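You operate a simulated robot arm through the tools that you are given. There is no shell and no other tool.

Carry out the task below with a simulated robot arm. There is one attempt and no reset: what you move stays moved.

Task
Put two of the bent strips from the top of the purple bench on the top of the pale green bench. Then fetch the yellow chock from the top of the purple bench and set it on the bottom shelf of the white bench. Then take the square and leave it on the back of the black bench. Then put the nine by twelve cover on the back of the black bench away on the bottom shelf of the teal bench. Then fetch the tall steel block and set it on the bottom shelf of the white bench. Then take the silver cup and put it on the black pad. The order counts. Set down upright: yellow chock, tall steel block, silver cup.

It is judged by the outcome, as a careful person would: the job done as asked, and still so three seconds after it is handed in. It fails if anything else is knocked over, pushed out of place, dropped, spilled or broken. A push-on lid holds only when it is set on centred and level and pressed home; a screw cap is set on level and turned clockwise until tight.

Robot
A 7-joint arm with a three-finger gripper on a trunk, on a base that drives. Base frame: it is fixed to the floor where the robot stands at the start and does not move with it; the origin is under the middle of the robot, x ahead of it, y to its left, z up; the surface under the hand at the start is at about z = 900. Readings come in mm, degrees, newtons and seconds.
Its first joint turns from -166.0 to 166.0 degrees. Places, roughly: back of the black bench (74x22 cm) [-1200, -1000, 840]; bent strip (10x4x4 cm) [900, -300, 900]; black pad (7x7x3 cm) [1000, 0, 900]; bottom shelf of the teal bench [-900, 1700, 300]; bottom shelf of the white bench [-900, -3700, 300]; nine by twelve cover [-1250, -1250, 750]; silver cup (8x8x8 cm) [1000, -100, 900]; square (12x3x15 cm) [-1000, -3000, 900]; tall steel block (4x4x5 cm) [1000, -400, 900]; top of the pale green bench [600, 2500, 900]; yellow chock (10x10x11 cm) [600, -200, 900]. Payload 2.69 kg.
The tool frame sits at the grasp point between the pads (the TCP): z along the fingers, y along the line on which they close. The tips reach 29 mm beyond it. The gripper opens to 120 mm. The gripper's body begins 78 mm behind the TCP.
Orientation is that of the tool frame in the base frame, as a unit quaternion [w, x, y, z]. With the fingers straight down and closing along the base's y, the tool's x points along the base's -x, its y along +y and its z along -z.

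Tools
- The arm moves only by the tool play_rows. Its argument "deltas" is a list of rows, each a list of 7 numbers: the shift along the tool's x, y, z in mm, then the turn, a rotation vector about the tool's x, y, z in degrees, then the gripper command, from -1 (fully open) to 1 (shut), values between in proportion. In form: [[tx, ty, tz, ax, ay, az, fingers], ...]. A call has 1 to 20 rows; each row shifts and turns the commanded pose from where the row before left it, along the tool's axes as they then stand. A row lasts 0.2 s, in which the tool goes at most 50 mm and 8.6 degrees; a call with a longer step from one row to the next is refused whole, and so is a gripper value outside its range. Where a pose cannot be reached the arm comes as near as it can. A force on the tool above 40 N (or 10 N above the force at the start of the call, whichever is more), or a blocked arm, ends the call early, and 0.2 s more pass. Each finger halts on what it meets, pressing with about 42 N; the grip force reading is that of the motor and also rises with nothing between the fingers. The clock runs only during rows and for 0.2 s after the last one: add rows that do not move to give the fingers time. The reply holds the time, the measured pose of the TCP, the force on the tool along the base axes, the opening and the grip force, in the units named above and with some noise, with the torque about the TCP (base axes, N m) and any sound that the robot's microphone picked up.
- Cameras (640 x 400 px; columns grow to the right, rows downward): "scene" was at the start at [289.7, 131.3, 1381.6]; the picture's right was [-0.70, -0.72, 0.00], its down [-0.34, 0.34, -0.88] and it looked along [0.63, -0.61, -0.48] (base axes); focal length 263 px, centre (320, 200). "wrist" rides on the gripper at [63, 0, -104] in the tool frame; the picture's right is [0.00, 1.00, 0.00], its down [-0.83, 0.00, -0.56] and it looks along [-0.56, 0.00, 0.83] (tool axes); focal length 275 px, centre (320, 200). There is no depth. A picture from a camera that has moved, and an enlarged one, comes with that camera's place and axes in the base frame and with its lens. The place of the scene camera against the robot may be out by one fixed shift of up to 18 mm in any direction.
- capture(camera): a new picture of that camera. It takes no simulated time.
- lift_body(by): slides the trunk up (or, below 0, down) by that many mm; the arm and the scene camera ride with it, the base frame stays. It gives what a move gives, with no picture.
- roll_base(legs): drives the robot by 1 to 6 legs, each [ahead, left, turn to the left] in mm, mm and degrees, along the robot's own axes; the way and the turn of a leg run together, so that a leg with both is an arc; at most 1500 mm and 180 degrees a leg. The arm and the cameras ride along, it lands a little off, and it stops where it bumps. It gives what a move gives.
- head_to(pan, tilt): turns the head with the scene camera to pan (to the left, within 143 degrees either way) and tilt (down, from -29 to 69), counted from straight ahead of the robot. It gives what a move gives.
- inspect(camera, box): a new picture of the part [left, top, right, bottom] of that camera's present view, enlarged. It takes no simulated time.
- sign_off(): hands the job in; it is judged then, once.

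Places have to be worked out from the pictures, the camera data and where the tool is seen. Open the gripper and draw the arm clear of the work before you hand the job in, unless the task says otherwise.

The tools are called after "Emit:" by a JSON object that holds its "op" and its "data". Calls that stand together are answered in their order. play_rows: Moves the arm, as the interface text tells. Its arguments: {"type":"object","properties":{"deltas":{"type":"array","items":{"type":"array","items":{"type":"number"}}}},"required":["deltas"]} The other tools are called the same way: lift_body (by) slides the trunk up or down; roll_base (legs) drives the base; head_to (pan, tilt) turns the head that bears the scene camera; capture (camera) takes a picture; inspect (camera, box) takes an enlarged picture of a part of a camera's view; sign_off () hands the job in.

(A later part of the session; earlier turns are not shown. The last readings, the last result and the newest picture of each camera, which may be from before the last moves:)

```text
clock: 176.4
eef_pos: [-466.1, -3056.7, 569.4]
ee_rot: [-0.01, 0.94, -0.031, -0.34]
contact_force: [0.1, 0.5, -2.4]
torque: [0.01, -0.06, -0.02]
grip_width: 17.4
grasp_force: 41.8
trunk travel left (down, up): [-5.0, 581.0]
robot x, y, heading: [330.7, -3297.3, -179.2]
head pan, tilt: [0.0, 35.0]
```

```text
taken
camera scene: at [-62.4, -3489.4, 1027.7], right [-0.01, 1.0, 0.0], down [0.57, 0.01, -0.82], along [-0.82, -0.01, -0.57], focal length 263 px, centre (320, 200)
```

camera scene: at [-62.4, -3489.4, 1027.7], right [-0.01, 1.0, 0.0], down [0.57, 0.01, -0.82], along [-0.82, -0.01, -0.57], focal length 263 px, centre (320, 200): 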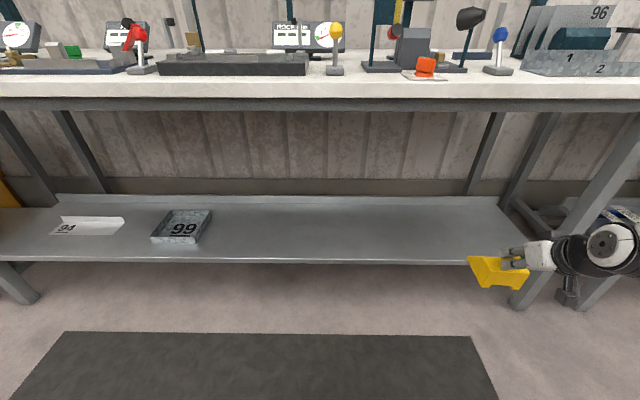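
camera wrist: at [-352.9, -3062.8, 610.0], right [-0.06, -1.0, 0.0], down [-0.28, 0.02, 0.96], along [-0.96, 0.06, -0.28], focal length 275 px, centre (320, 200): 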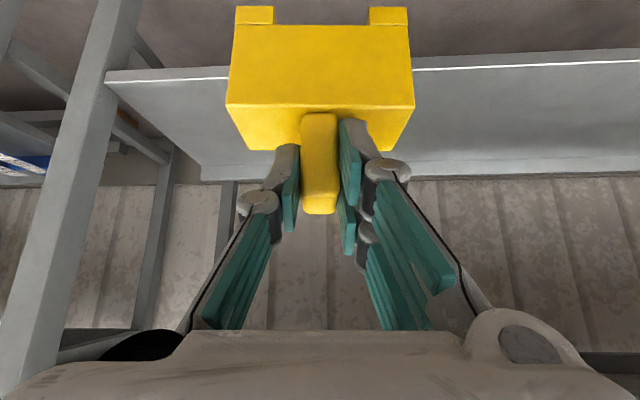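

Trunk is at its lowest. I lower the arm another 120 mm and re-measure the shelf edge from the wrist camera.

Emit:
{"op": "play_rows", "data": {"deltas": [[25.7, 0, 30.6, 0, 0, 0, 1], [25.7, 0, 30.6, 0, 0, 0, 1], [25.7, 0, 30.6, 0, 0, 0, 1], [0, 0, 0, 0, 0, 0, 1]]}}

Emit:
{"op": "capture", "data": {"camera": "wrist"}}

Emit:
{"op": "capture", "data": {"camera": "scene"}}

```text
clock: 177.4
eef_pos: [-466.5, -3056.0, 450.9]
ee_rot: [-0.011, 0.94, -0.031, -0.341]
contact_force: [-0.2, -0.6, -2.3]
torque: [-0.01, -0.03, 0.01]
grip_width: 17.5
grasp_force: 42.2
trunk travel left (down, up): [-5.0, 581.0]
robot x, y, heading: [329.9, -3297.9, -179.4]
head pan, tilt: [0.0, 35.0]
```

```text
taken
camera wrist: at [-352.4, -3063.6, 492.3], right [-0.06, -1.0, 0.0], down [-0.28, 0.02, 0.96], along [-0.96, 0.06, -0.28], focal length 275 px, centre (320, 200)
```

wrist: 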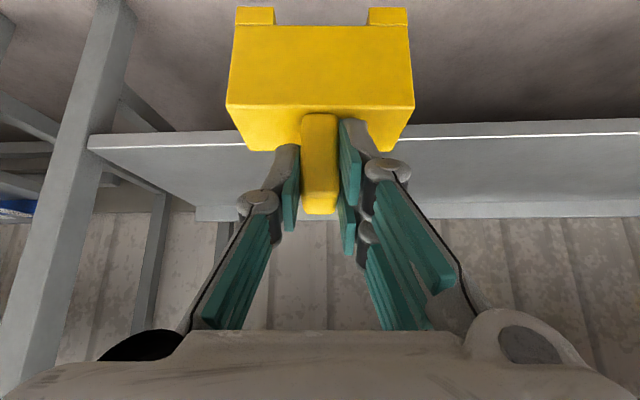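

```text
taken
camera scene: at [-62.4, -3489.4, 1027.7], right [-0.01, 1.0, 0.0], down [0.57, 0.01, -0.82], along [-0.82, -0.01, -0.57], focal length 263 px, centre (320, 200)
```

scene: 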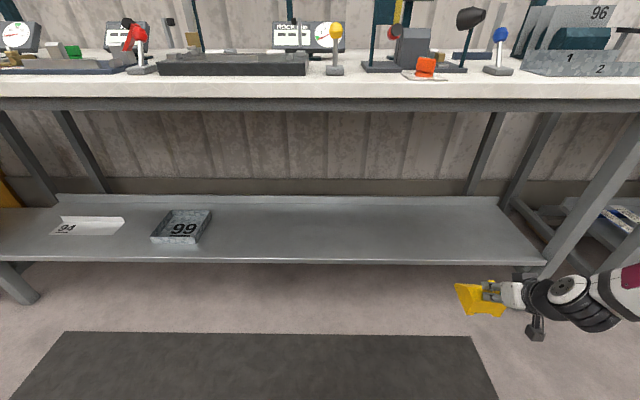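

By parallax the shelf's front edge is at x≈-697, z≈307, so the chock's bottom (TCP-99) clears it by ~44 mm now. I check the arm's posture before driving in.

Emit:
{"op": "head_to", "data": {"pan": -45, "tilt": 35}}

Emit:
{"op": "capture", "data": {"camera": "scene"}}

```text
clock: 178.5
eef_pos: [-466.2, -3057.4, 451.9]
ee_rot: [-0.01, 0.94, -0.031, -0.34]
contact_force: [0.0, 0.7, -2.4]
torque: [-0.01, -0.08, -0.03]
grip_width: 17.5
grasp_force: 42.2
trunk travel left (down, up): [-5.0, 581.0]
robot x, y, heading: [332.4, -3300.9, -179.3]
head pan, tilt: [-45.0, 35.0]
```

```text
taken
camera scene: at [-37.4, -3426.8, 1027.7], right [0.7, 0.72, 0.0], down [0.41, -0.4, -0.82], along [-0.59, 0.57, -0.57], focal length 263 px, centre (320, 200)
```

scene: 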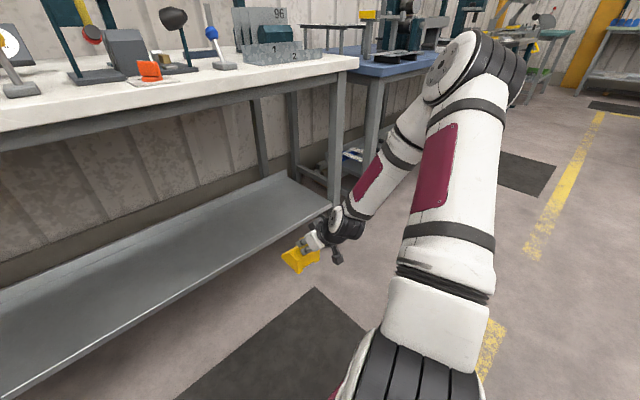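

The elbow is high and the forearm descends steeply, leaving good clearance from the bench top's edge. I drive in 300 mm.

Emit:
{"op": "roll_base", "data": {"legs": [[200, 0, 0]]}}

Emit:
{"op": "capture", "data": {"camera": "scene"}}

Emit:
{"op": "capture", "data": {"camera": "wrist"}}

```text
clock: 180.1
eef_pos: [-670.3, -3059.8, 450.6]
ee_rot: [-0.01, 0.94, -0.031, -0.34]
contact_force: [-0.5, 0.8, -2.6]
torque: [-0.01, -0.03, -0.01]
grip_width: 17.7
grasp_force: 41.9
trunk travel left (down, up): [-5.0, 581.0]
robot x, y, heading: [125.8, -3300.5, -179.4]
head pan, tilt: [-45.0, 35.0]
```

```text
taken
camera scene: at [-240.8, -3429.4, 1027.6], right [0.7, 0.72, 0.0], down [0.41, -0.4, -0.82], along [-0.59, 0.57, -0.57], focal length 263 px, centre (320, 200)
```

scene: 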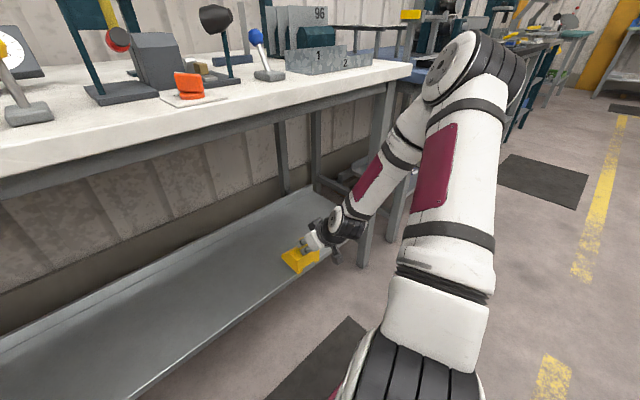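

```text
taken
camera wrist: at [-556.0, -3066.4, 492.6], right [-0.06, -1.0, 0.0], down [-0.28, 0.02, 0.96], along [-0.96, 0.06, -0.28], focal length 275 px, centre (320, 200)
```

wrist: 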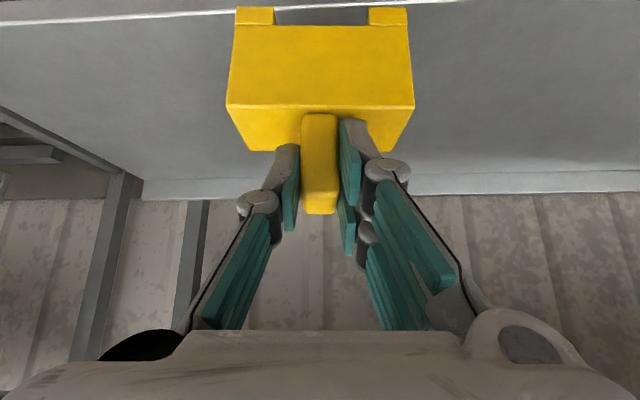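

The shelf edge again measures x≈-705 at z 307. I drive in another 100 mm so the chock is fully over the shelf.

Emit:
{"op": "roll_base", "data": {"legs": [[105, 0, 0]]}}

Emit:
{"op": "play_rows", "data": {"deltas": [[12.9, 0, 15.3, 0, 0, 0, 1], [6.4, 0, 7.7, 0, 0, 0, 1], [0, 0, 0, 0, 0, 0, 1]]}}

Emit:
{"op": "capture", "data": {"camera": "scene"}}

Emit:
{"op": "capture", "data": {"camera": "wrist"}}

```text
clock: 181.3
eef_pos: [-772.5, -3061.2, 451.2]
ee_rot: [-0.01, 0.94, -0.031, -0.34]
contact_force: [-0.2, 0.0, -1.9]
torque: [-0.02, -0.07, -0.01]
grip_width: 17.5
grasp_force: 42.2
trunk travel left (down, up): [-5.0, 581.0]
robot x, y, heading: [20.6, -3298.4, -179.3]
head pan, tilt: [-45.0, 35.0]
```

```text
clock: 182.1
eef_pos: [-772.0, -3062.5, 421.9]
ee_rot: [-0.009, 0.94, -0.03, -0.34]
contact_force: [-0.2, -0.3, -1.7]
torque: [0.0, -0.08, -0.02]
grip_width: 17.8
grasp_force: 41.6
trunk travel left (down, up): [-5.0, 581.0]
robot x, y, heading: [19.7, -3302.8, -179.5]
head pan, tilt: [-45.0, 35.0]
```

```text
taken
camera scene: at [-344.6, -3430.6, 1027.7], right [0.7, 0.72, 0.0], down [0.41, -0.4, -0.82], along [-0.59, 0.57, -0.57], focal length 263 px, centre (320, 200)
```

scene: 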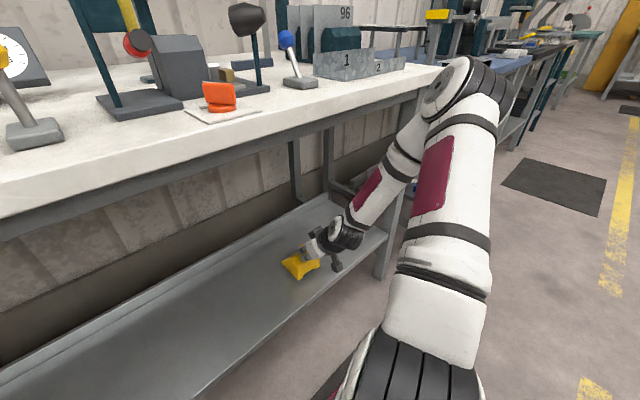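

```text
taken
camera wrist: at [-659.2, -3068.5, 462.8], right [-0.06, -1.0, 0.0], down [-0.28, 0.02, 0.96], along [-0.96, 0.06, -0.28], focal length 275 px, centre (320, 200)
```

wrist: 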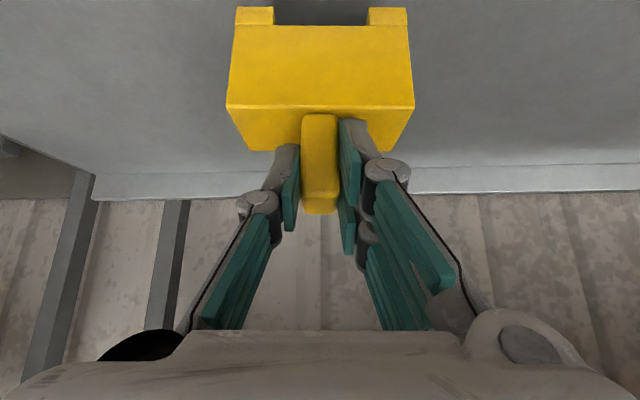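

Chock bottom should be ~15–20 mm above the shelf. I creep straight down in 3 mm steps, watching force.

Emit:
{"op": "play_rows", "data": {"deltas": [[1.93, 0, 2.3, 0, 0, 0, 1], [1.93, 0, 2.3, 0, 0, 0, 1], [1.93, 0, 2.3, 0, 0, 0, 1], [0, 0, 0, 0, 0, 0, 1]]}}

```text
clock: 183.1
eef_pos: [-772.8, -3061.9, 413.7]
ee_rot: [-0.009, 0.94, -0.03, -0.34]
contact_force: [0.0, 0.2, -3.2]
torque: [0.05, -0.06, 0.0]
grip_width: 17.6
grasp_force: 42.5
trunk travel left (down, up): [-5.0, 581.0]
robot x, y, heading: [19.9, -3303.3, -179.3]
head pan, tilt: [-45.0, 35.0]
```

Emit:
{"op": "play_rows", "data": {"deltas": [[1.3, 0, 1.55, 0, 0, 0, 1], [1.3, 0, 1.55, 0, 0, 0, 1], [1.3, 0, 1.55, 0, 0, 0, 1], [0, 0, 0, 0, 0, 0, 1]]}}

```text
clock: 184.1
eef_pos: [-773.1, -3060.5, 406.5]
ee_rot: [-0.01, 0.94, -0.03, -0.34]
contact_force: [-0.2, -0.4, -2.8]
torque: [0.02, -0.09, -0.09]
grip_width: 17.5
grasp_force: 41.5
trunk travel left (down, up): [-5.0, 581.0]
robot x, y, heading: [20.2, -3303.8, -179.3]
head pan, tilt: [-45.0, 35.0]
```

Still free at TCP z 406.5. I keep creeping down in small steps.

Emit:
{"op": "play_rows", "data": {"deltas": [[1.0, 0, 1.15, 0, 0, 0, 1], [1.0, 0, 1.15, 0, 0, 0, 1], [1.0, 0, 1.15, 0, 0, 0, 1], [0, 0, 0, 0, 0, 0, 1]]}}

```text
clock: 185.1
eef_pos: [-772.4, -3060.2, 402.0]
ee_rot: [-0.01, 0.94, -0.031, -0.34]
contact_force: [0.1, 0.0, -2.3]
torque: [0.0, -0.05, -0.02]
grip_width: 17.6
grasp_force: 41.6
trunk travel left (down, up): [-5.0, 581.0]
robot x, y, heading: [21.6, -3303.4, -179.3]
head pan, tilt: [-45.0, 35.0]
```

Emit:
{"op": "play_rows", "data": {"deltas": [[1.0, 0, 1.15, 0, 0, 0, 1], [1.0, 0, 1.15, 0, 0, 0, 1], [0, 0, 0, 0, 0, 0, 1]]}}

Emit:
{"op": "capture", "data": {"camera": "wrist"}}

Emit:
{"op": "inspect", "data": {"camera": "scene", "box": [240, 200, 400, 320]}}

```text
clock: 185.9
eef_pos: [-773.0, -3061.5, 399.9]
ee_rot: [-0.01, 0.94, -0.031, -0.341]
contact_force: [3.6, -3.5, 8.3]
torque: [0.18, 0.52, 0.13]
grip_width: 17.6
grasp_force: 41.8
trunk travel left (down, up): [-5.0, 581.0]
robot x, y, heading: [20.7, -3304.7, -179.0]
head pan, tilt: [-45.0, 35.0]
```

```text
taken
camera wrist: at [-659.3, -3068.1, 440.6], right [-0.06, -1.0, 0.0], down [-0.28, 0.02, 0.96], along [-0.96, 0.06, -0.28], focal length 275 px, centre (320, 200)
```

wrist: 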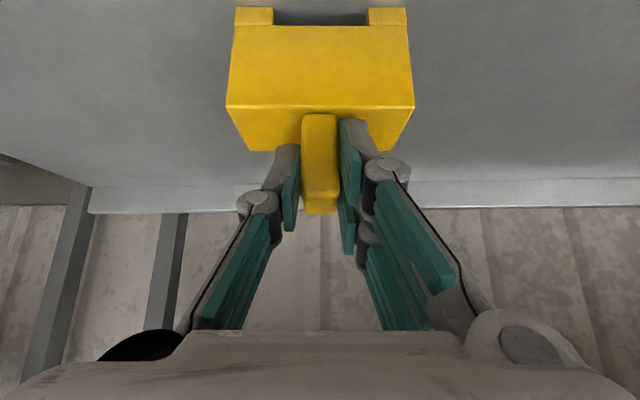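

```text
3.33 times, centred on (320, 260) of scene
camera zoom: at [-344.2, -3430.8, 1027.8], right [0.7, 0.72, 0.0], down [0.41, -0.4, -0.82], along [-0.59, 0.57, -0.57], focal length 876 px, centre (320, 0)
```

zoom: 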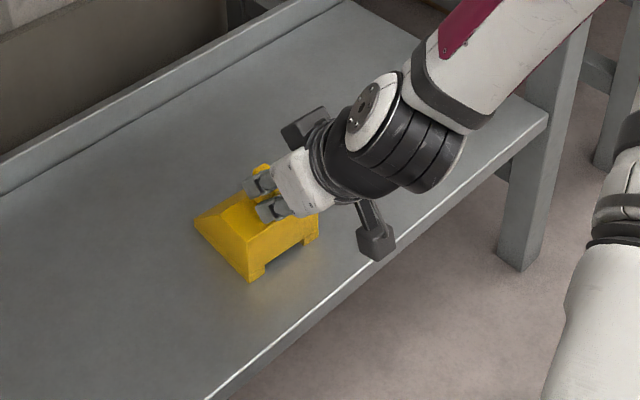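

About 10 N contact at TCP z 400, so the shelf is z≈300 and the chock sits on it. I open and withdraw back along the tool axis.

Emit:
{"op": "play_rows", "data": {"deltas": [[0, 0, 0, 0, 0, 0, 0.6], [0, 0, 0, 0, 0, 0, 0.3], [0, 0, 0, 0, 0, 0, 0], [0, 0, 0, 0, 0, 0, 0], [0, 0, -15, 0, 0, 0, 0], [0, 0, -25, 0, 0, 0, 0], [0, 0, -30, 0, 0, 0, 0], [0, 0, -30, 0, 0, 0, 0], [0, 0, 0, 0, 0, 0, 0]]}}

Emit:
{"op": "capture", "data": {"camera": "wrist"}}

Emit:
{"op": "inspect", "data": {"camera": "scene", "box": [240, 200, 400, 320]}}

```text
clock: 187.9
eef_pos: [-708.1, -3065.1, 478.3]
ee_rot: [-0.01, 0.94, -0.03, -0.341]
contact_force: [0.5, 0.5, 0.6]
torque: [0.0, -0.03, 0.0]
grip_width: 60.1
grasp_force: 0.0
trunk travel left (down, up): [-5.0, 581.0]
robot x, y, heading: [23.2, -3302.3, -178.9]
head pan, tilt: [-45.0, 35.0]
```

```text
taken
camera wrist: at [-595.0, -3071.9, 518.6], right [-0.06, -1.0, 0.0], down [-0.28, 0.02, 0.96], along [-0.96, 0.06, -0.28], focal length 275 px, centre (320, 200)
```

wrist: 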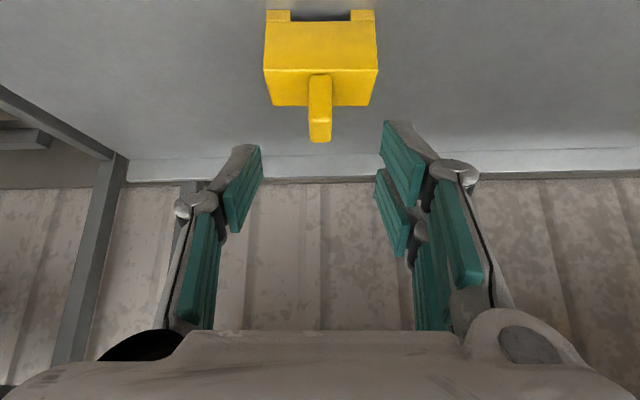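

```text
3.33 times, centred on (320, 260) of scene
camera zoom: at [-344.5, -3430.6, 1027.7], right [0.7, 0.72, 0.0], down [0.41, -0.4, -0.82], along [-0.59, 0.57, -0.57], focal length 876 px, centre (320, 0)
```

zoom: 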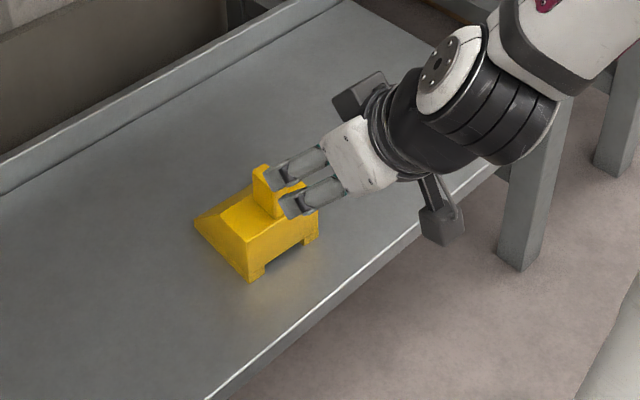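

The chock stands upright on the white shelf. I back out 420 mm, then raise the trunk to its original height.

Emit:
{"op": "roll_base", "data": {"legs": [[-420, 0, 0]]}}

Emit:
{"op": "lift_body", "data": {"by": 345}}

Emit:
{"op": "play_rows", "data": {"deltas": [[0, 0, 0, 0, 8, 0, 0], [0, 0, 0, 0, 8, 0, 0], [0, 0, 0, 0, 8, 0, 0], [0, 0, 0, 0, 8, 0, 0], [0, 0, 0, 0, 8, 0, 0], [0, 0, -45, 0, 0, 0, 0], [0, 0, -45, 0, 0, 0, 0], [0, 0, -45, 0, 0, 0, 0], [0, 0, -45, 0, 0, 0, 0], [0, 0, -45, 0, 0, 0, 0], [0, 0, -45, 0, 0, 0, 0], [0, 0, -45, 0, 0, 0, 0], [0, 0, -45, 0, 0, 0, 0], [0, 0, 0, 0, 0, 0, 0]]}}

Emit:
{"op": "head_to", "data": {"pan": -10, "tilt": 30}}

Emit:
{"op": "capture", "data": {"camera": "scene"}}

```text
clock: 190.5
eef_pos: [-287.2, -3060.7, 477.5]
ee_rot: [-0.009, 0.94, -0.03, -0.34]
contact_force: [0.2, 0.4, -0.4]
torque: [0.02, 0.02, -0.03]
grip_width: 59.8
grasp_force: 0.1
trunk travel left (down, up): [-5.0, 581.0]
robot x, y, heading: [441.7, -3297.9, -179.2]
head pan, tilt: [-45.0, 35.0]
```

```text
clock: 193.8
eef_pos: [-287.4, -3061.0, 822.6]
ee_rot: [-0.01, 0.94, -0.03, -0.34]
contact_force: [-0.5, -0.2, 0.1]
torque: [0.0, 0.01, -0.02]
grip_width: 59.7
grasp_force: 0.1
trunk travel left (down, up): [-350.0, 236.0]
robot x, y, heading: [443.7, -3297.9, -179.3]
head pan, tilt: [-45.0, 35.0]
```

```text
clock: 196.8
eef_pos: [-221.3, -3070.2, 1177.9]
ee_rot: [-0.035, 0.994, -0.042, -0.096]
contact_force: [-0.3, 0.5, -0.5]
torque: [-0.01, 0.02, 0.0]
grip_width: 60.3
grasp_force: 0.0
out of reach, approached as far as the arm can: row 3, 4
trunk travel left (down, up): [-350.0, 236.0]
robot x, y, heading: [443.9, -3300.1, -179.6]
head pan, tilt: [-45.0, 35.0]
```

```text
clock: 197.9
eef_pos: [-222.7, -3070.0, 1177.5]
ee_rot: [-0.036, 0.994, -0.043, -0.095]
contact_force: [-0.3, 0.4, 0.1]
torque: [-0.03, 0.02, -0.03]
grip_width: 59.9
grasp_force: 0.0
trunk travel left (down, up): [-350.0, 236.0]
robot x, y, heading: [440.0, -3297.2, -179.2]
head pan, tilt: [-10.0, 30.0]
```

```text
taken
camera scene: at [115.4, -3471.8, 1379.8], right [0.16, 0.99, 0.0], down [0.49, -0.08, -0.87], along [-0.85, 0.14, -0.5], focal length 263 px, centre (320, 200)
```

scene: 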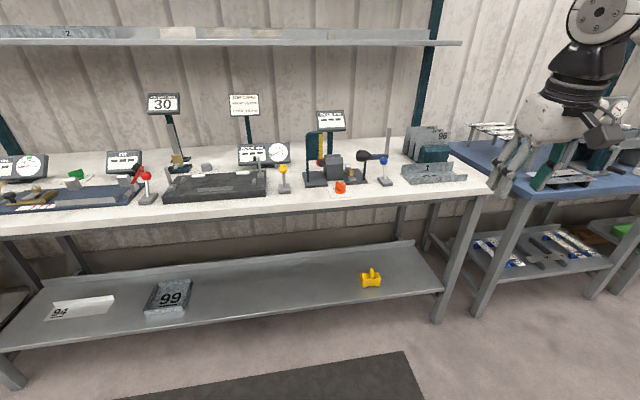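

The chock is seen standing on the shelf. Two tilt rows were limited, so I straighten the tool the rest of the way (about 11.7°) and zoom on the square.

Emit:
{"op": "play_rows", "data": {"deltas": [[0, 0, 0, -1.85, 5.55, 0, 0], [0, 0, 0, -1.85, 5.55, 0, 0], [0, 0, 0, 0, 0, 0, 0]]}}

Emit:
{"op": "inspect", "data": {"camera": "scene", "box": [280, 100, 480, 230]}}

```text
clock: 198.7
eef_pos: [-221.9, -3070.3, 1175.6]
ee_rot: [0.002, 0.999, -0.043, 0.0]
contact_force: [-0.4, 1.0, -1.0]
torque: [-0.04, -0.02, 0.0]
grip_width: 59.8
grasp_force: 0.1
trunk travel left (down, up): [-350.0, 236.0]
robot x, y, heading: [446.0, -3300.1, -179.4]
head pan, tilt: [-10.0, 30.0]
```

```text
3.08 times, centred on (380, 165) of scene
camera zoom: at [115.4, -3471.9, 1379.8], right [0.16, 0.99, 0.0], down [0.49, -0.08, -0.87], along [-0.85, 0.14, -0.5], focal length 809 px, centre (135, 308)
```

zoom: 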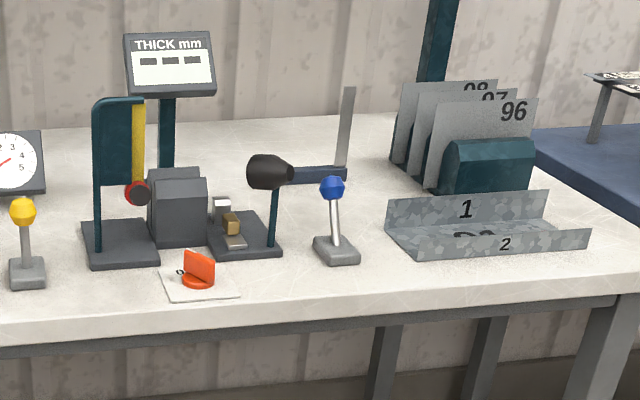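

The square's stock runs along y (about -3080 to -2960 at x≈-1060), with the thin blade standing at its right end. I drive closer (to x≈-150, y≈-3150) with the hand high and look with the wrist camera.

Emit:
{"op": "roll_base", "data": {"legs": [[560, -150, -0.6]]}}

Emit:
{"op": "capture", "data": {"camera": "wrist"}}

Emit:
{"op": "capture", "data": {"camera": "scene"}}

```text
clock: 201.9
eef_pos: [-774.9, -2916.4, 1176.1]
ee_rot: [0.002, 0.999, -0.047, -0.001]
contact_force: [-0.4, 1.2, 0.1]
torque: [0.02, 0.0, -0.02]
grip_width: 60.1
grasp_force: 0.1
trunk travel left (down, up): [-350.0, 236.0]
robot x, y, heading: [-111.8, -3151.4, -179.6]
head pan, tilt: [-10.0, 30.0]
```

```text
taken
camera wrist: at [-715.1, -2921.6, 1281.7], right [-0.09, -1.0, 0.0], down [-0.83, 0.08, 0.56], along [-0.55, 0.05, -0.83], focal length 275 px, centre (320, 200)
```

wrist: 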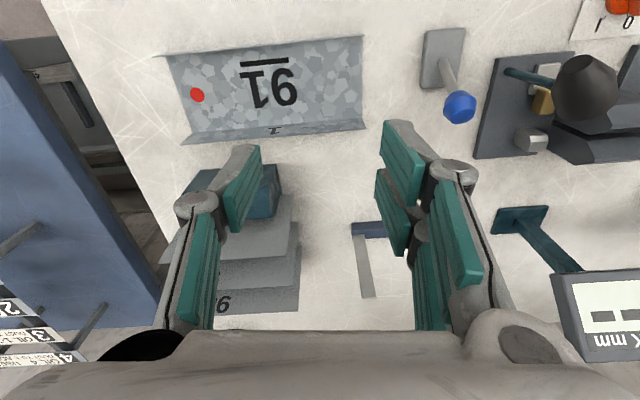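

```text
taken
camera scene: at [-442.6, -3321.3, 1379.8], right [0.17, 0.99, 0.0], down [0.49, -0.09, -0.87], along [-0.85, 0.15, -0.5], focal length 263 px, centre (320, 200)
```

scene: 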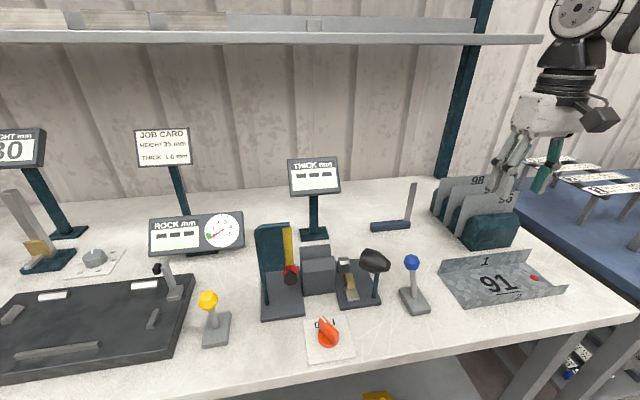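

The wrist view puts the blade end of the square near (-1028,-2954), blade top z≈1050. I move over the stock and turn the hand ~85° so the fingers close along x, camera on the side away from the plates.

Emit:
{"op": "play_rows", "data": {"deltas": [[-43.2, 21, 0, 0, 0, 0, 0], [-43.2, 21, 0, 0, 0, 0, 0], [-43.2, 21, 0, 0, 0, 0, 0], [-43.2, 21, 0, 0, 0, 0, 0], [-43.2, 21, 0, 0, 0, 0, 0], [0, 0, 0, 0, 0, 8.46, 0], [0, 0, 0, 0, 0, 8.46, 0], [0, 0, 0, 0, 0, 8.46, 0], [0, 0, 0, 0, 0, 8.46, 0], [0, 0, 0, 0, 0, 8.46, 0], [0, 0, 0, 0, 0, 8.46, 0], [0, 0, 0, 0, 0, 8.46, 0], [0, 0, 0, 0, 0, 8.46, 0], [0, 0, 0, 0, 0, 8.46, 0], [0, 0, 0, 0, 0, 8.46, 0], [0, 0, 0, 0, 0, 0, 0]]}}

Emit:
{"op": "capture", "data": {"camera": "wrist"}}

Emit:
{"op": "capture", "data": {"camera": "scene"}}

```text
clock: 205.3
eef_pos: [-1002.5, -3001.0, 1176.2]
ee_rot: [-0.001, -0.707, 0.707, -0.001]
contact_force: [-0.3, 1.0, -0.4]
torque: [-0.01, 0.03, -0.01]
grip_width: 60.1
grasp_force: 0.0
trunk travel left (down, up): [-350.0, 236.0]
robot x, y, heading: [-112.8, -3152.2, -179.7]
head pan, tilt: [-10.0, 30.0]
```

```text
taken
camera wrist: at [-1002.8, -3063.1, 1282.1], right [-1.0, 0.0, 0.0], down [0.0, 0.83, 0.55], along [0.0, 0.55, -0.83], focal length 275 px, centre (320, 200)
```

wrist: 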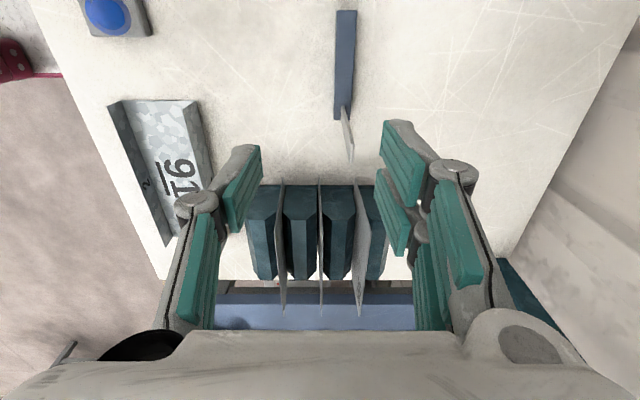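

```text
taken
camera scene: at [-442.6, -3321.4, 1379.8], right [0.17, 0.99, 0.0], down [0.49, -0.09, -0.87], along [-0.85, 0.15, -0.5], focal length 263 px, centre (320, 200)
```

scene: 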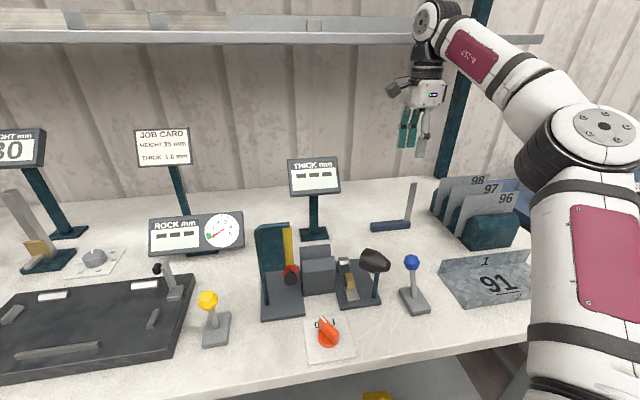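

The stock is 23 mm wide, running y -3068 to -2953 at x≈-1031, blade at its far end. I go above (-1031,-3030) and descend to z≈1010.

Emit:
{"op": "play_rows", "data": {"deltas": [[14.5, 14.2, 0, 0, 0, 0, 0], [14.5, 14.2, 20, 0, 0, 0, 0], [0, 0, 40, 0, 0, 0, 0], [0, 0, 40, 0, 0, 0, 0], [0, 0, 40, 0, 0, 0, 0], [0, 0, 26, 0, 0, 0, 0], [0, 0, 0, 0, 0, 0, 0]]}}

Emit:
{"op": "capture", "data": {"camera": "wrist"}}

Emit:
{"op": "inspect", "data": {"camera": "scene", "box": [320, 110, 520, 260]}}

```text
clock: 206.9
eef_pos: [-1030.3, -3031.7, 1010.1]
ee_rot: [-0.002, -0.707, 0.707, -0.001]
contact_force: [-0.3, 0.4, 0.7]
torque: [-0.01, -0.03, 0.02]
grip_width: 60.1
grasp_force: 0.1
trunk travel left (down, up): [-350.0, 236.0]
robot x, y, heading: [-110.7, -3151.3, -179.8]
head pan, tilt: [-10.0, 30.0]
```

```text
taken
camera wrist: at [-1031.7, -3094.1, 1116.1], right [-1.0, 0.0, 0.0], down [0.0, 0.83, 0.55], along [0.0, 0.55, -0.83], focal length 275 px, centre (320, 200)
```

wrist: 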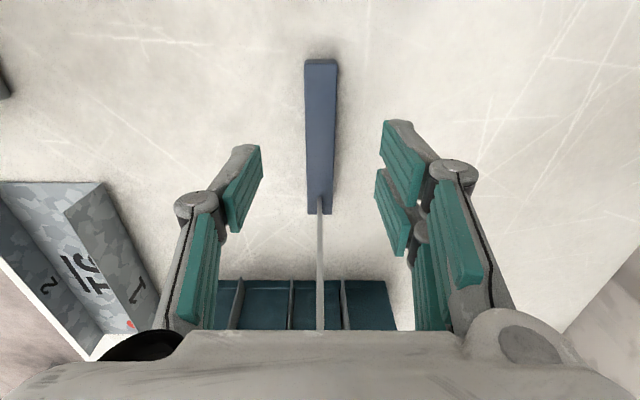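

```text
2.67 times, centred on (420, 185) of scene
camera zoom: at [-442.6, -3321.4, 1379.8], right [0.17, 0.99, 0.0], down [0.49, -0.09, -0.87], along [-0.85, 0.15, -0.5], focal length 701 px, centre (53, 240)
```

zoom: 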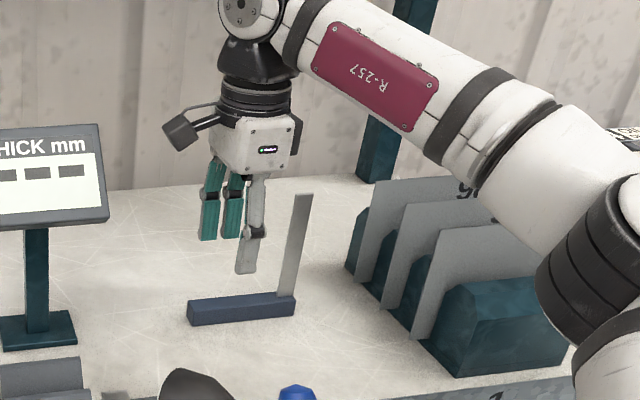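

Alignment is good: stock and blade centred at u=320, palm stays ~20 mm clear of the blade. I lower to about z 936 and then creep.

Emit:
{"op": "play_rows", "data": {"deltas": [[0, 0, 30, 0, 0, 0, 0], [0, 0, 25, 0, 0, 0, 0], [0, 0, 15, 0, 0, 0, 0], [0, 0, 4, 0, 0, 0, 0], [0, 0, 0, 0, 0, 0, 0]]}}

Emit:
{"op": "capture", "data": {"camera": "wrist"}}

Emit:
{"op": "inspect", "data": {"camera": "scene", "box": [320, 130, 520, 280]}}

```text
clock: 208.1
eef_pos: [-1030.5, -3030.7, 936.0]
ee_rot: [-0.001, -0.707, 0.708, 0.0]
contact_force: [-0.1, -0.9, 0.2]
torque: [-0.01, 0.0, -0.01]
grip_width: 59.8
grasp_force: 0.1
trunk travel left (down, up): [-350.0, 236.0]
robot x, y, heading: [-115.2, -3150.7, -179.9]
head pan, tilt: [-10.0, 30.0]
```

```text
taken
camera wrist: at [-1031.4, -3092.9, 1042.0], right [-1.0, 0.0, 0.0], down [0.0, 0.83, 0.55], along [0.0, 0.55, -0.83], focal length 275 px, centre (320, 200)
```

wrist: 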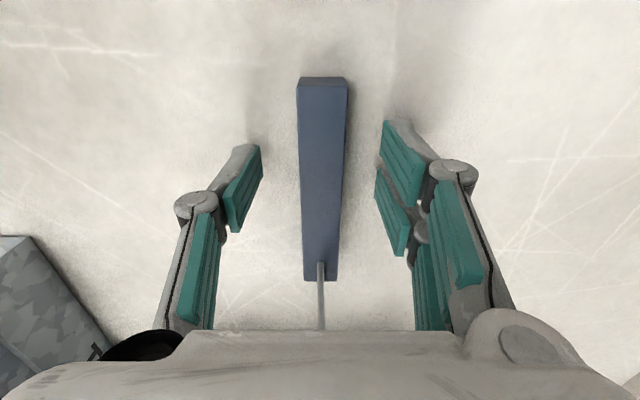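

```text
2.67 times, centred on (420, 205) of scene
camera zoom: at [-442.6, -3321.4, 1379.8], right [0.17, 0.99, 0.0], down [0.49, -0.09, -0.87], along [-0.85, 0.15, -0.5], focal length 701 px, centre (53, 187)
```

zoom: 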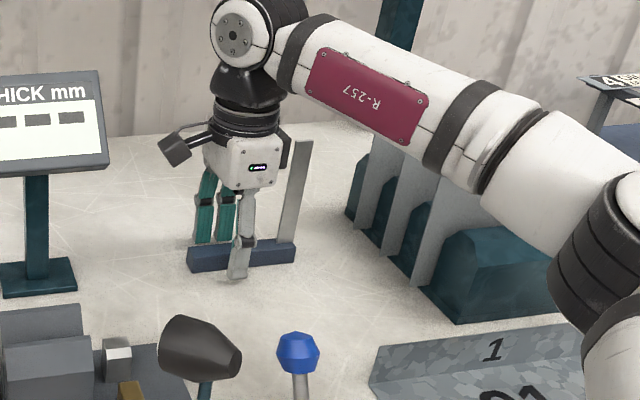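

Fingers straddle the stock. I lower 4 mm more and close gently.

Emit:
{"op": "play_rows", "data": {"deltas": [[0, 0, 2, 0, 0, 0, 0], [0, 0, 2, 0, 0, 0, 0], [0, 0, 0, 0, 0, 0, 0], [0, 0, 0, 0, 0, 0, 0.4], [0, 0, 0, 0, 0, 0, 0.7], [0, 0, 0, 0, 0, 0, 1], [0, 0, 0, 0, 0, 0, 1]]}}

Emit:
{"op": "capture", "data": {"camera": "wrist"}}

```text
clock: 209.7
eef_pos: [-1030.9, -3030.2, 933.5]
ee_rot: [-0.001, -0.707, 0.707, -0.001]
contact_force: [-0.2, 1.2, 1.0]
torque: [-0.08, 0.02, 0.06]
grip_width: 21.6
grasp_force: 42.0
trunk travel left (down, up): [-350.0, 236.0]
robot x, y, heading: [-111.3, -3152.2, -179.5]
head pan, tilt: [-10.0, 30.0]
```

```text
taken
camera wrist: at [-1031.2, -3092.9, 1038.1], right [-1.0, 0.0, 0.0], down [0.0, 0.83, 0.55], along [0.0, 0.55, -0.83], focal length 275 px, centre (320, 200)
```

wrist: 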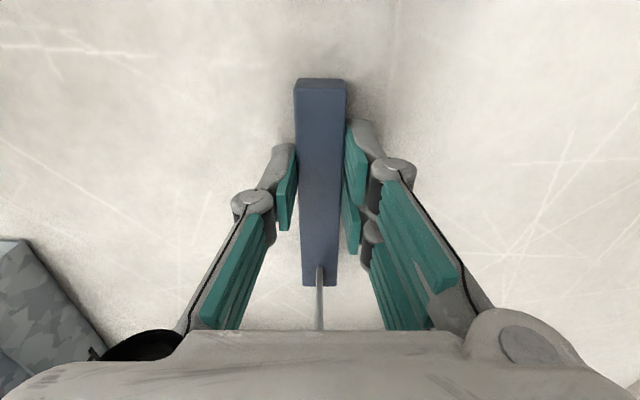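

Gripped at 21.6 mm. I lift slowly and check.

Emit:
{"op": "play_rows", "data": {"deltas": [[0, 0, -4, 0, 0, 0, 1], [0, 0, -6, 0, 0, 0, 1], [0, 0, -20, 0, 0, 0, 1], [0, 0, -30, 0, 0, 0, 1], [0, 0, -40, 0, 0, 0, 1], [0, 0, 0, 0, 0, 0, 1]]}}

Emit:
{"op": "capture", "data": {"camera": "wrist"}}

Emit:
{"op": "inspect", "data": {"camera": "scene", "box": [320, 100, 520, 250]}}

```text
clock: 211.1
eef_pos: [-1029.9, -3031.6, 1032.4]
ee_rot: [-0.001, -0.707, 0.708, -0.001]
contact_force: [-0.1, 0.1, -3.1]
torque: [-0.11, 0.02, 0.0]
grip_width: 21.5
grasp_force: 41.9
trunk travel left (down, up): [-350.0, 236.0]
robot x, y, heading: [-115.6, -3152.3, -179.9]
head pan, tilt: [-10.0, 30.0]
```

```text
taken
camera wrist: at [-1031.3, -3092.7, 1137.6], right [-1.0, 0.0, 0.0], down [0.0, 0.83, 0.55], along [0.0, 0.55, -0.83], focal length 275 px, centre (320, 200)
```

wrist: 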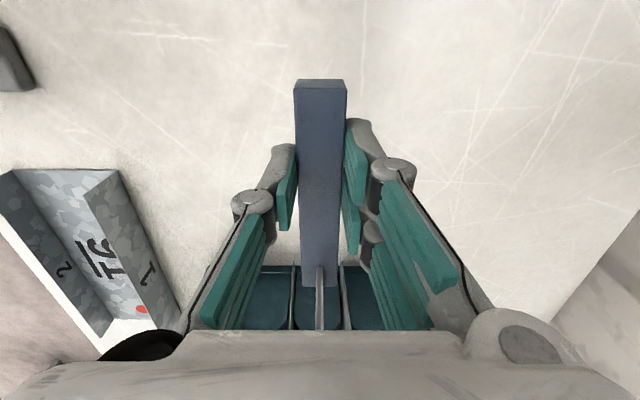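

```text
2.67 times, centred on (420, 175) of scene
camera zoom: at [-442.8, -3321.3, 1379.7], right [0.17, 0.99, 0.0], down [0.49, -0.09, -0.87], along [-0.85, 0.15, -0.5], focal length 701 px, centre (53, 267)
```

zoom: 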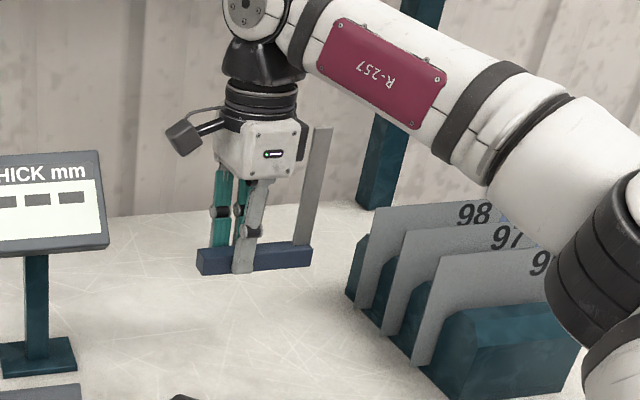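

Square is held firmly, about 3 N. I raise it to z≈1170, pull back over the aisle side, then back the robot away from the white bench.

Emit:
{"op": "play_rows", "data": {"deltas": [[0, 0, -45, 0, 0, 0, 1], [0, 0, -45, 0, 0, 0, 1], [0, 0, -45, 0, 0, 0, 1], [0, -46, 0, 0, 0, 0, 1], [0, -46, 0, 0, 0, 0, 1], [0, -46, 0, 0, 0, 0, 1], [0, -46, 0, 0, 0, 0, 1], [0, -46, 0, 0, 0, 0, 1], [0, -40, 0, 0, 0, 0, 1], [0, 0, 0, 0, 0, 0, 1]]}}

Emit:
{"op": "roll_base", "data": {"legs": [[-480, 0, 0]]}}

Emit:
{"op": "head_to", "data": {"pan": -50, "tilt": 25}}

Emit:
{"op": "capture", "data": {"camera": "scene"}}

```text
clock: 213.3
eef_pos: [-760.6, -3031.4, 1168.5]
ee_rot: [-0.001, -0.707, 0.707, -0.001]
contact_force: [-0.4, 0.5, -4.3]
torque: [-0.1, -0.01, 0.01]
grip_width: 21.8
grasp_force: 41.5
trunk travel left (down, up): [-350.0, 236.0]
robot x, y, heading: [-112.9, -3147.6, -179.7]
head pan, tilt: [-10.0, 30.0]
```

```text
clock: 216.2
eef_pos: [-271.4, -3029.7, 1168.5]
ee_rot: [0.001, 0.708, -0.706, 0.001]
contact_force: [0.4, 1.5, -4.3]
torque: [-0.07, -0.04, 0.01]
grip_width: 21.7
grasp_force: 41.4
trunk travel left (down, up): [-350.0, 236.0]
robot x, y, heading: [376.3, -3143.8, -179.6]
head pan, tilt: [-10.0, 30.0]
```

```text
clock: 217.3
eef_pos: [-271.6, -3030.7, 1169.3]
ee_rot: [0.0, 0.709, -0.705, 0.001]
contact_force: [0.3, -0.6, -3.0]
torque: [-0.11, 0.0, -0.01]
grip_width: 21.7
grasp_force: 42.0
trunk travel left (down, up): [-350.0, 236.0]
robot x, y, heading: [378.2, -3150.5, -179.5]
head pan, tilt: [-50.0, 25.0]
```

```text
taken
camera scene: at [77.3, -3264.8, 1387.7], right [0.76, 0.65, 0.0], down [0.27, -0.32, -0.91], along [-0.59, 0.69, -0.42], focal length 263 px, centre (320, 200)
```

scene: 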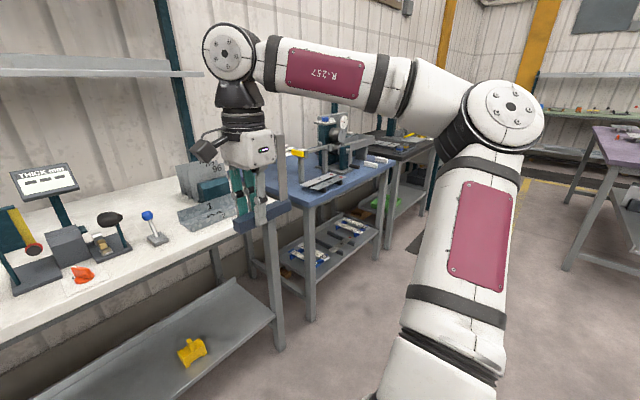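

I strafe right toward the black bench (about 1500 mm) and look at its top.

Emit:
{"op": "roll_base", "data": {"legs": [[0, -1450, -0.4]]}}

Emit:
{"op": "head_to", "data": {"pan": -35, "tilt": 25}}

Emit:
{"op": "capture", "data": {"camera": "scene"}}

```text
clock: 224.6
eef_pos: [-268.6, -1554.6, 1169.0]
ee_rot: [-0.002, -0.703, 0.711, -0.001]
contact_force: [0.4, -0.5, -2.9]
torque: [-0.11, -0.01, -0.02]
grip_width: 21.8
grasp_force: 41.8
trunk travel left (down, up): [-350.0, 236.0]
robot x, y, heading: [375.9, -1681.5, 179.6]
head pan, tilt: [-50.0, 25.0]
```

```text
clock: 225.4
eef_pos: [-269.5, -1554.4, 1168.4]
ee_rot: [-0.001, -0.703, 0.711, -0.001]
contact_force: [-0.2, 0.6, -4.3]
torque: [-0.09, 0.01, -0.01]
grip_width: 21.8
grasp_force: 42.1
trunk travel left (down, up): [-350.0, 236.0]
robot x, y, heading: [376.5, -1681.3, 179.6]
head pan, tilt: [-35.0, 25.0]
```

```text
taken
camera scene: at [59.9, -1811.5, 1387.7], right [0.58, 0.81, 0.0], down [0.34, -0.25, -0.91], along [-0.74, 0.53, -0.42], focal length 263 px, centre (320, 200)
```

scene: 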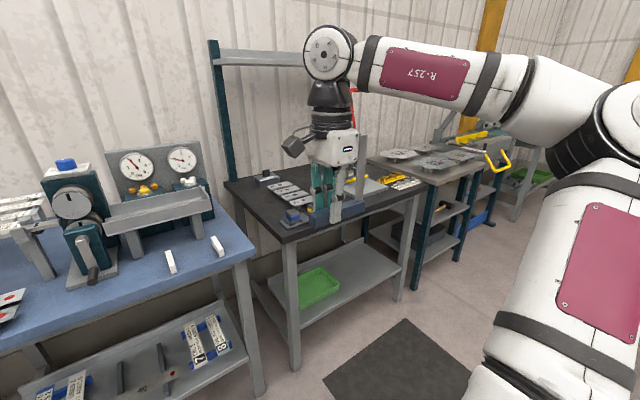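

Emit:
{"op": "inspect", "data": {"camera": "scene", "box": [200, 130, 440, 270]}}

Emit:
{"op": "inspect", "data": {"camera": "scene", "box": [240, 160, 330, 220]}}

Emit:
{"op": "capture", "data": {"camera": "wrist"}}

```text
2.67 times, centred on (320, 200) of scene
camera zoom: at [59.9, -1811.5, 1387.7], right [0.58, 0.81, 0.0], down [0.34, -0.25, -0.91], along [-0.74, 0.53, -0.42], focal length 701 px, centre (320, 200)
```

zoom: 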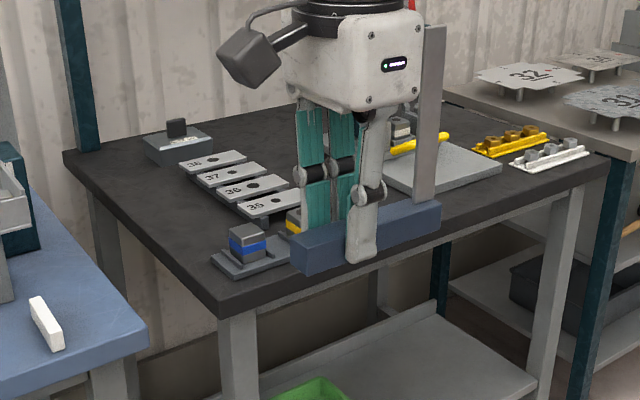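

```text
6.67 times, centred on (285, 190) of scene
camera zoom: at [59.9, -1811.5, 1387.7], right [0.58, 0.81, 0.0], down [0.34, -0.25, -0.91], along [-0.74, 0.53, -0.42], focal length 1753 px, centre (553, 267)
```

zoom: 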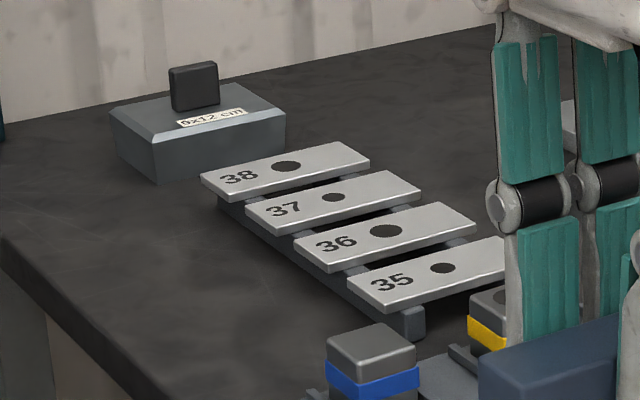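

```text
taken
camera wrist: at [-271.0, -1616.4, 1274.6], right [-1.0, 0.01, 0.0], down [0.01, 0.83, 0.55], along [0.0, 0.55, -0.83], focal length 275 px, centre (320, 200)
```

wrist: 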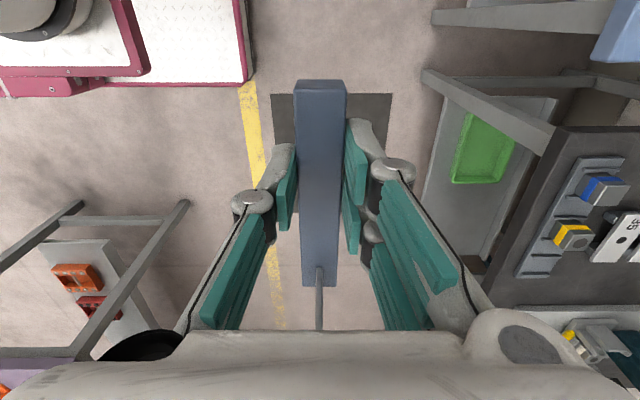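

The "9x12 cm" label is on the grey box‑like cover with a black knob at the back left of the black bench (about (-1260,-1230)). I move on a bit to see the free part of the bench's back.

Emit:
{"op": "roll_base", "data": {"legs": [[100, -430, 0.4]]}}

Emit:
{"op": "head_to", "data": {"pan": 0, "tilt": 30}}

Emit:
{"op": "capture", "data": {"camera": "scene"}}

```text
clock: 228.0
eef_pos: [-365.2, -1126.1, 1168.9]
ee_rot: [-0.001, -0.702, 0.712, -0.001]
contact_force: [0.2, -0.2, -3.4]
torque: [-0.11, 0.01, 0.01]
grip_width: 21.7
grasp_force: 42.3
trunk travel left (down, up): [-350.0, 236.0]
robot x, y, heading: [283.2, -1254.2, 179.5]
head pan, tilt: [-35.0, 25.0]
```

```text
clock: 229.0
eef_pos: [-364.5, -1125.7, 1170.0]
ee_rot: [-0.001, -0.702, 0.712, -0.002]
contact_force: [1.1, 0.1, -3.4]
torque: [-0.06, 0.01, -0.03]
grip_width: 21.9
grasp_force: 42.0
trunk travel left (down, up): [-350.0, 236.0]
robot x, y, heading: [282.2, -1254.1, 179.2]
head pan, tilt: [0.0, 30.0]
```

```text
taken
camera scene: at [-51.4, -1436.3, 1379.8], right [0.01, 1.0, 0.0], down [0.5, -0.01, -0.87], along [-0.87, 0.01, -0.5], focal length 263 px, centre (320, 200)
```

scene: 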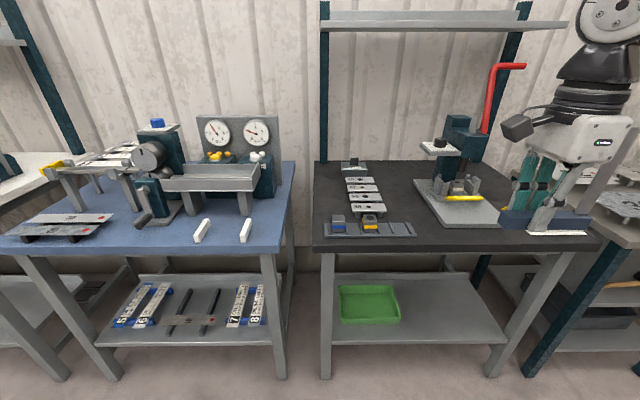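

Emit:
{"op": "inspect", "data": {"camera": "scene", "box": [300, 110, 540, 260]}}

Emit:
{"op": "inspect", "data": {"camera": "scene", "box": [310, 140, 440, 220]}}

```text
2.67 times, centred on (420, 185) of scene
camera zoom: at [-51.4, -1436.3, 1379.8], right [0.01, 1.0, 0.0], down [0.5, -0.01, -0.87], along [-0.87, 0.01, -0.5], focal length 701 px, centre (53, 240)
```

zoom: 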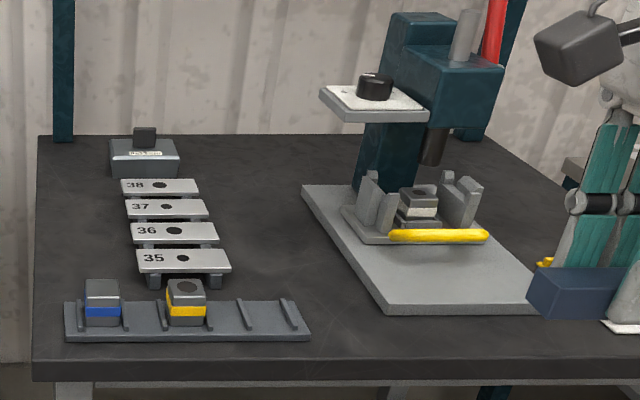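

```text
4.92 times, centred on (375, 180) of scene
camera zoom: at [-51.4, -1436.3, 1379.8], right [0.01, 1.0, 0.0], down [0.5, -0.01, -0.87], along [-0.87, 0.01, -0.5], focal length 1294 px, centre (49, 298)
```

zoom: 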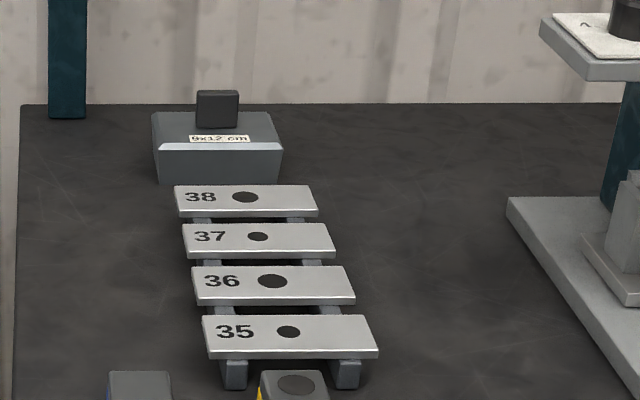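

Free spot at the bench's back lies between the cover (right side y≈-1215) and the press (left of plate y≈-990). I drive straight ahead 450 mm with the hand high, keeping TCP y≈-1120.

Emit:
{"op": "roll_base", "data": {"legs": [[430, 0, 0.6]]}}

Emit:
{"op": "capture", "data": {"camera": "scene"}}

Emit:
{"op": "capture", "data": {"camera": "wrist"}}

```text
clock: 231.7
eef_pos: [-796.6, -1128.0, 1168.1]
ee_rot: [0.0, -0.704, 0.71, -0.001]
contact_force: [-0.4, 0.3, -2.9]
torque: [-0.1, 0.02, -0.02]
grip_width: 21.7
grasp_force: 42.3
trunk travel left (down, up): [-350.0, 236.0]
robot x, y, heading: [-148.3, -1251.2, 179.9]
head pan, tilt: [0.0, 30.0]
```

```text
taken
camera scene: at [-481.9, -1436.2, 1379.8], right [0.0, 1.0, 0.0], down [0.5, 0.0, -0.87], along [-0.87, 0.0, -0.5], focal length 263 px, centre (320, 200)
```

scene: 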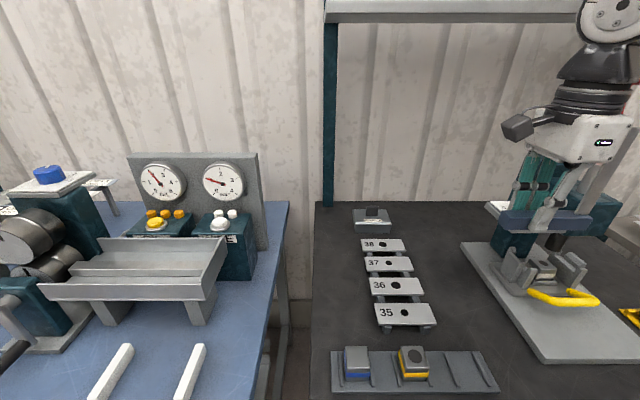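

```text
taken
camera wrist: at [-798.9, -1190.3, 1274.6], right [-1.0, 0.0, 0.0], down [0.0, 0.83, 0.55], along [0.0, 0.55, -0.83], focal length 275 px, centre (320, 200)
```

wrist: 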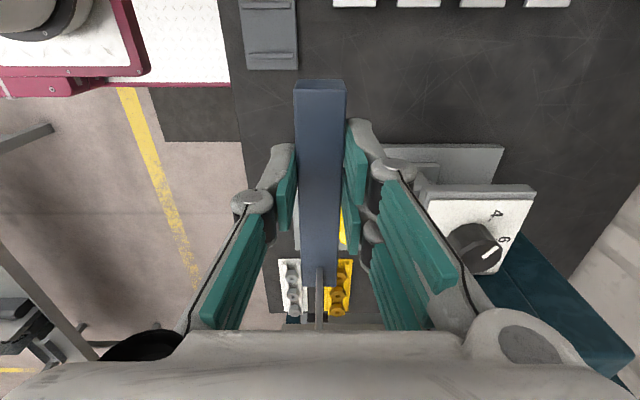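

Table spans x≈-680 to -1384; the press and rack are clear of the spot at (-1215,-1128). I extend the arm toward it, still high.

Emit:
{"op": "play_rows", "data": {"deltas": [[0, 46, 0, 0, 0, 0, 1], [0, 46, 0, 0, 0, 0, 1], [0, 46, 0, 0, 0, 0, 1], [0, 46, 0, 0, 0, 0, 1], [0, 46, 0, 0, 0, 0, 1], [0, 46, 0, 0, 0, 0, 1], [0, 46, 0, 0, 0, 0, 1], [0, 0, 0, 0, 0, 0, 1]]}}

Emit:
{"op": "capture", "data": {"camera": "scene"}}

Emit:
{"op": "capture", "data": {"camera": "wrist"}}

```text
clock: 233.7
eef_pos: [-1065.4, -1134.7, 1170.9]
ee_rot: [0.0, 0.708, -0.706, -0.003]
contact_force: [1.1, -0.7, -2.8]
torque: [-0.07, -0.03, 0.01]
grip_width: 21.8
grasp_force: 42.0
out of reach, approached as far as the arm can: row 7
trunk travel left (down, up): [-350.0, 236.0]
robot x, y, heading: [-125.6, -1250.6, 179.8]
head pan, tilt: [0.0, 30.0]
stopped in row 8: the arm was blocked; the commanded pose is now the measured one
```

```text
taken
camera scene: at [-446.0, -1439.5, 1383.4], right [0.0, 1.0, 0.0], down [0.49, 0.0, -0.87], along [-0.87, 0.0, -0.49], focal length 263 px, centre (320, 200)
```

scene: 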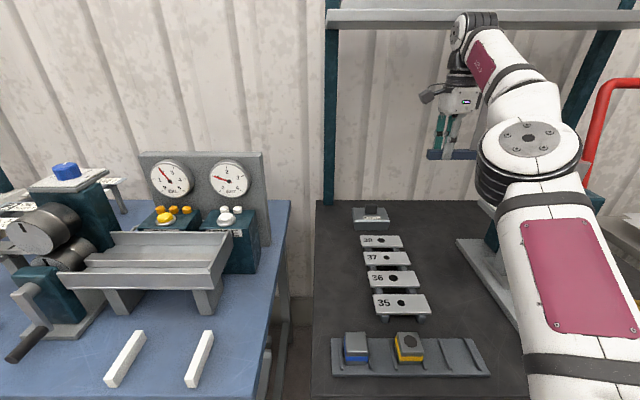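

```text
taken
camera wrist: at [-1067.2, -1196.8, 1276.1], right [-1.0, -0.01, 0.0], down [0.0, 0.83, 0.56], along [-0.01, 0.56, -0.83], focal length 275 px, centre (320, 200)
```

wrist: 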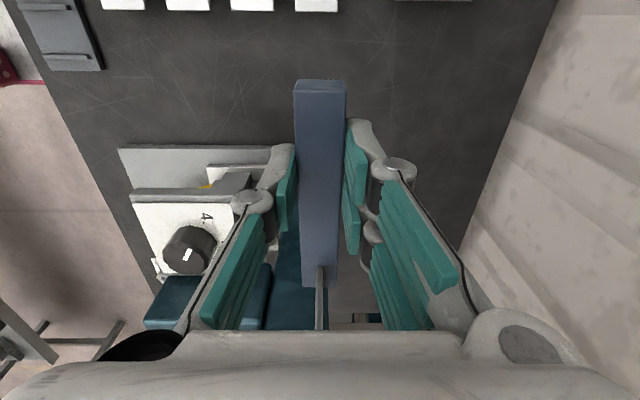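

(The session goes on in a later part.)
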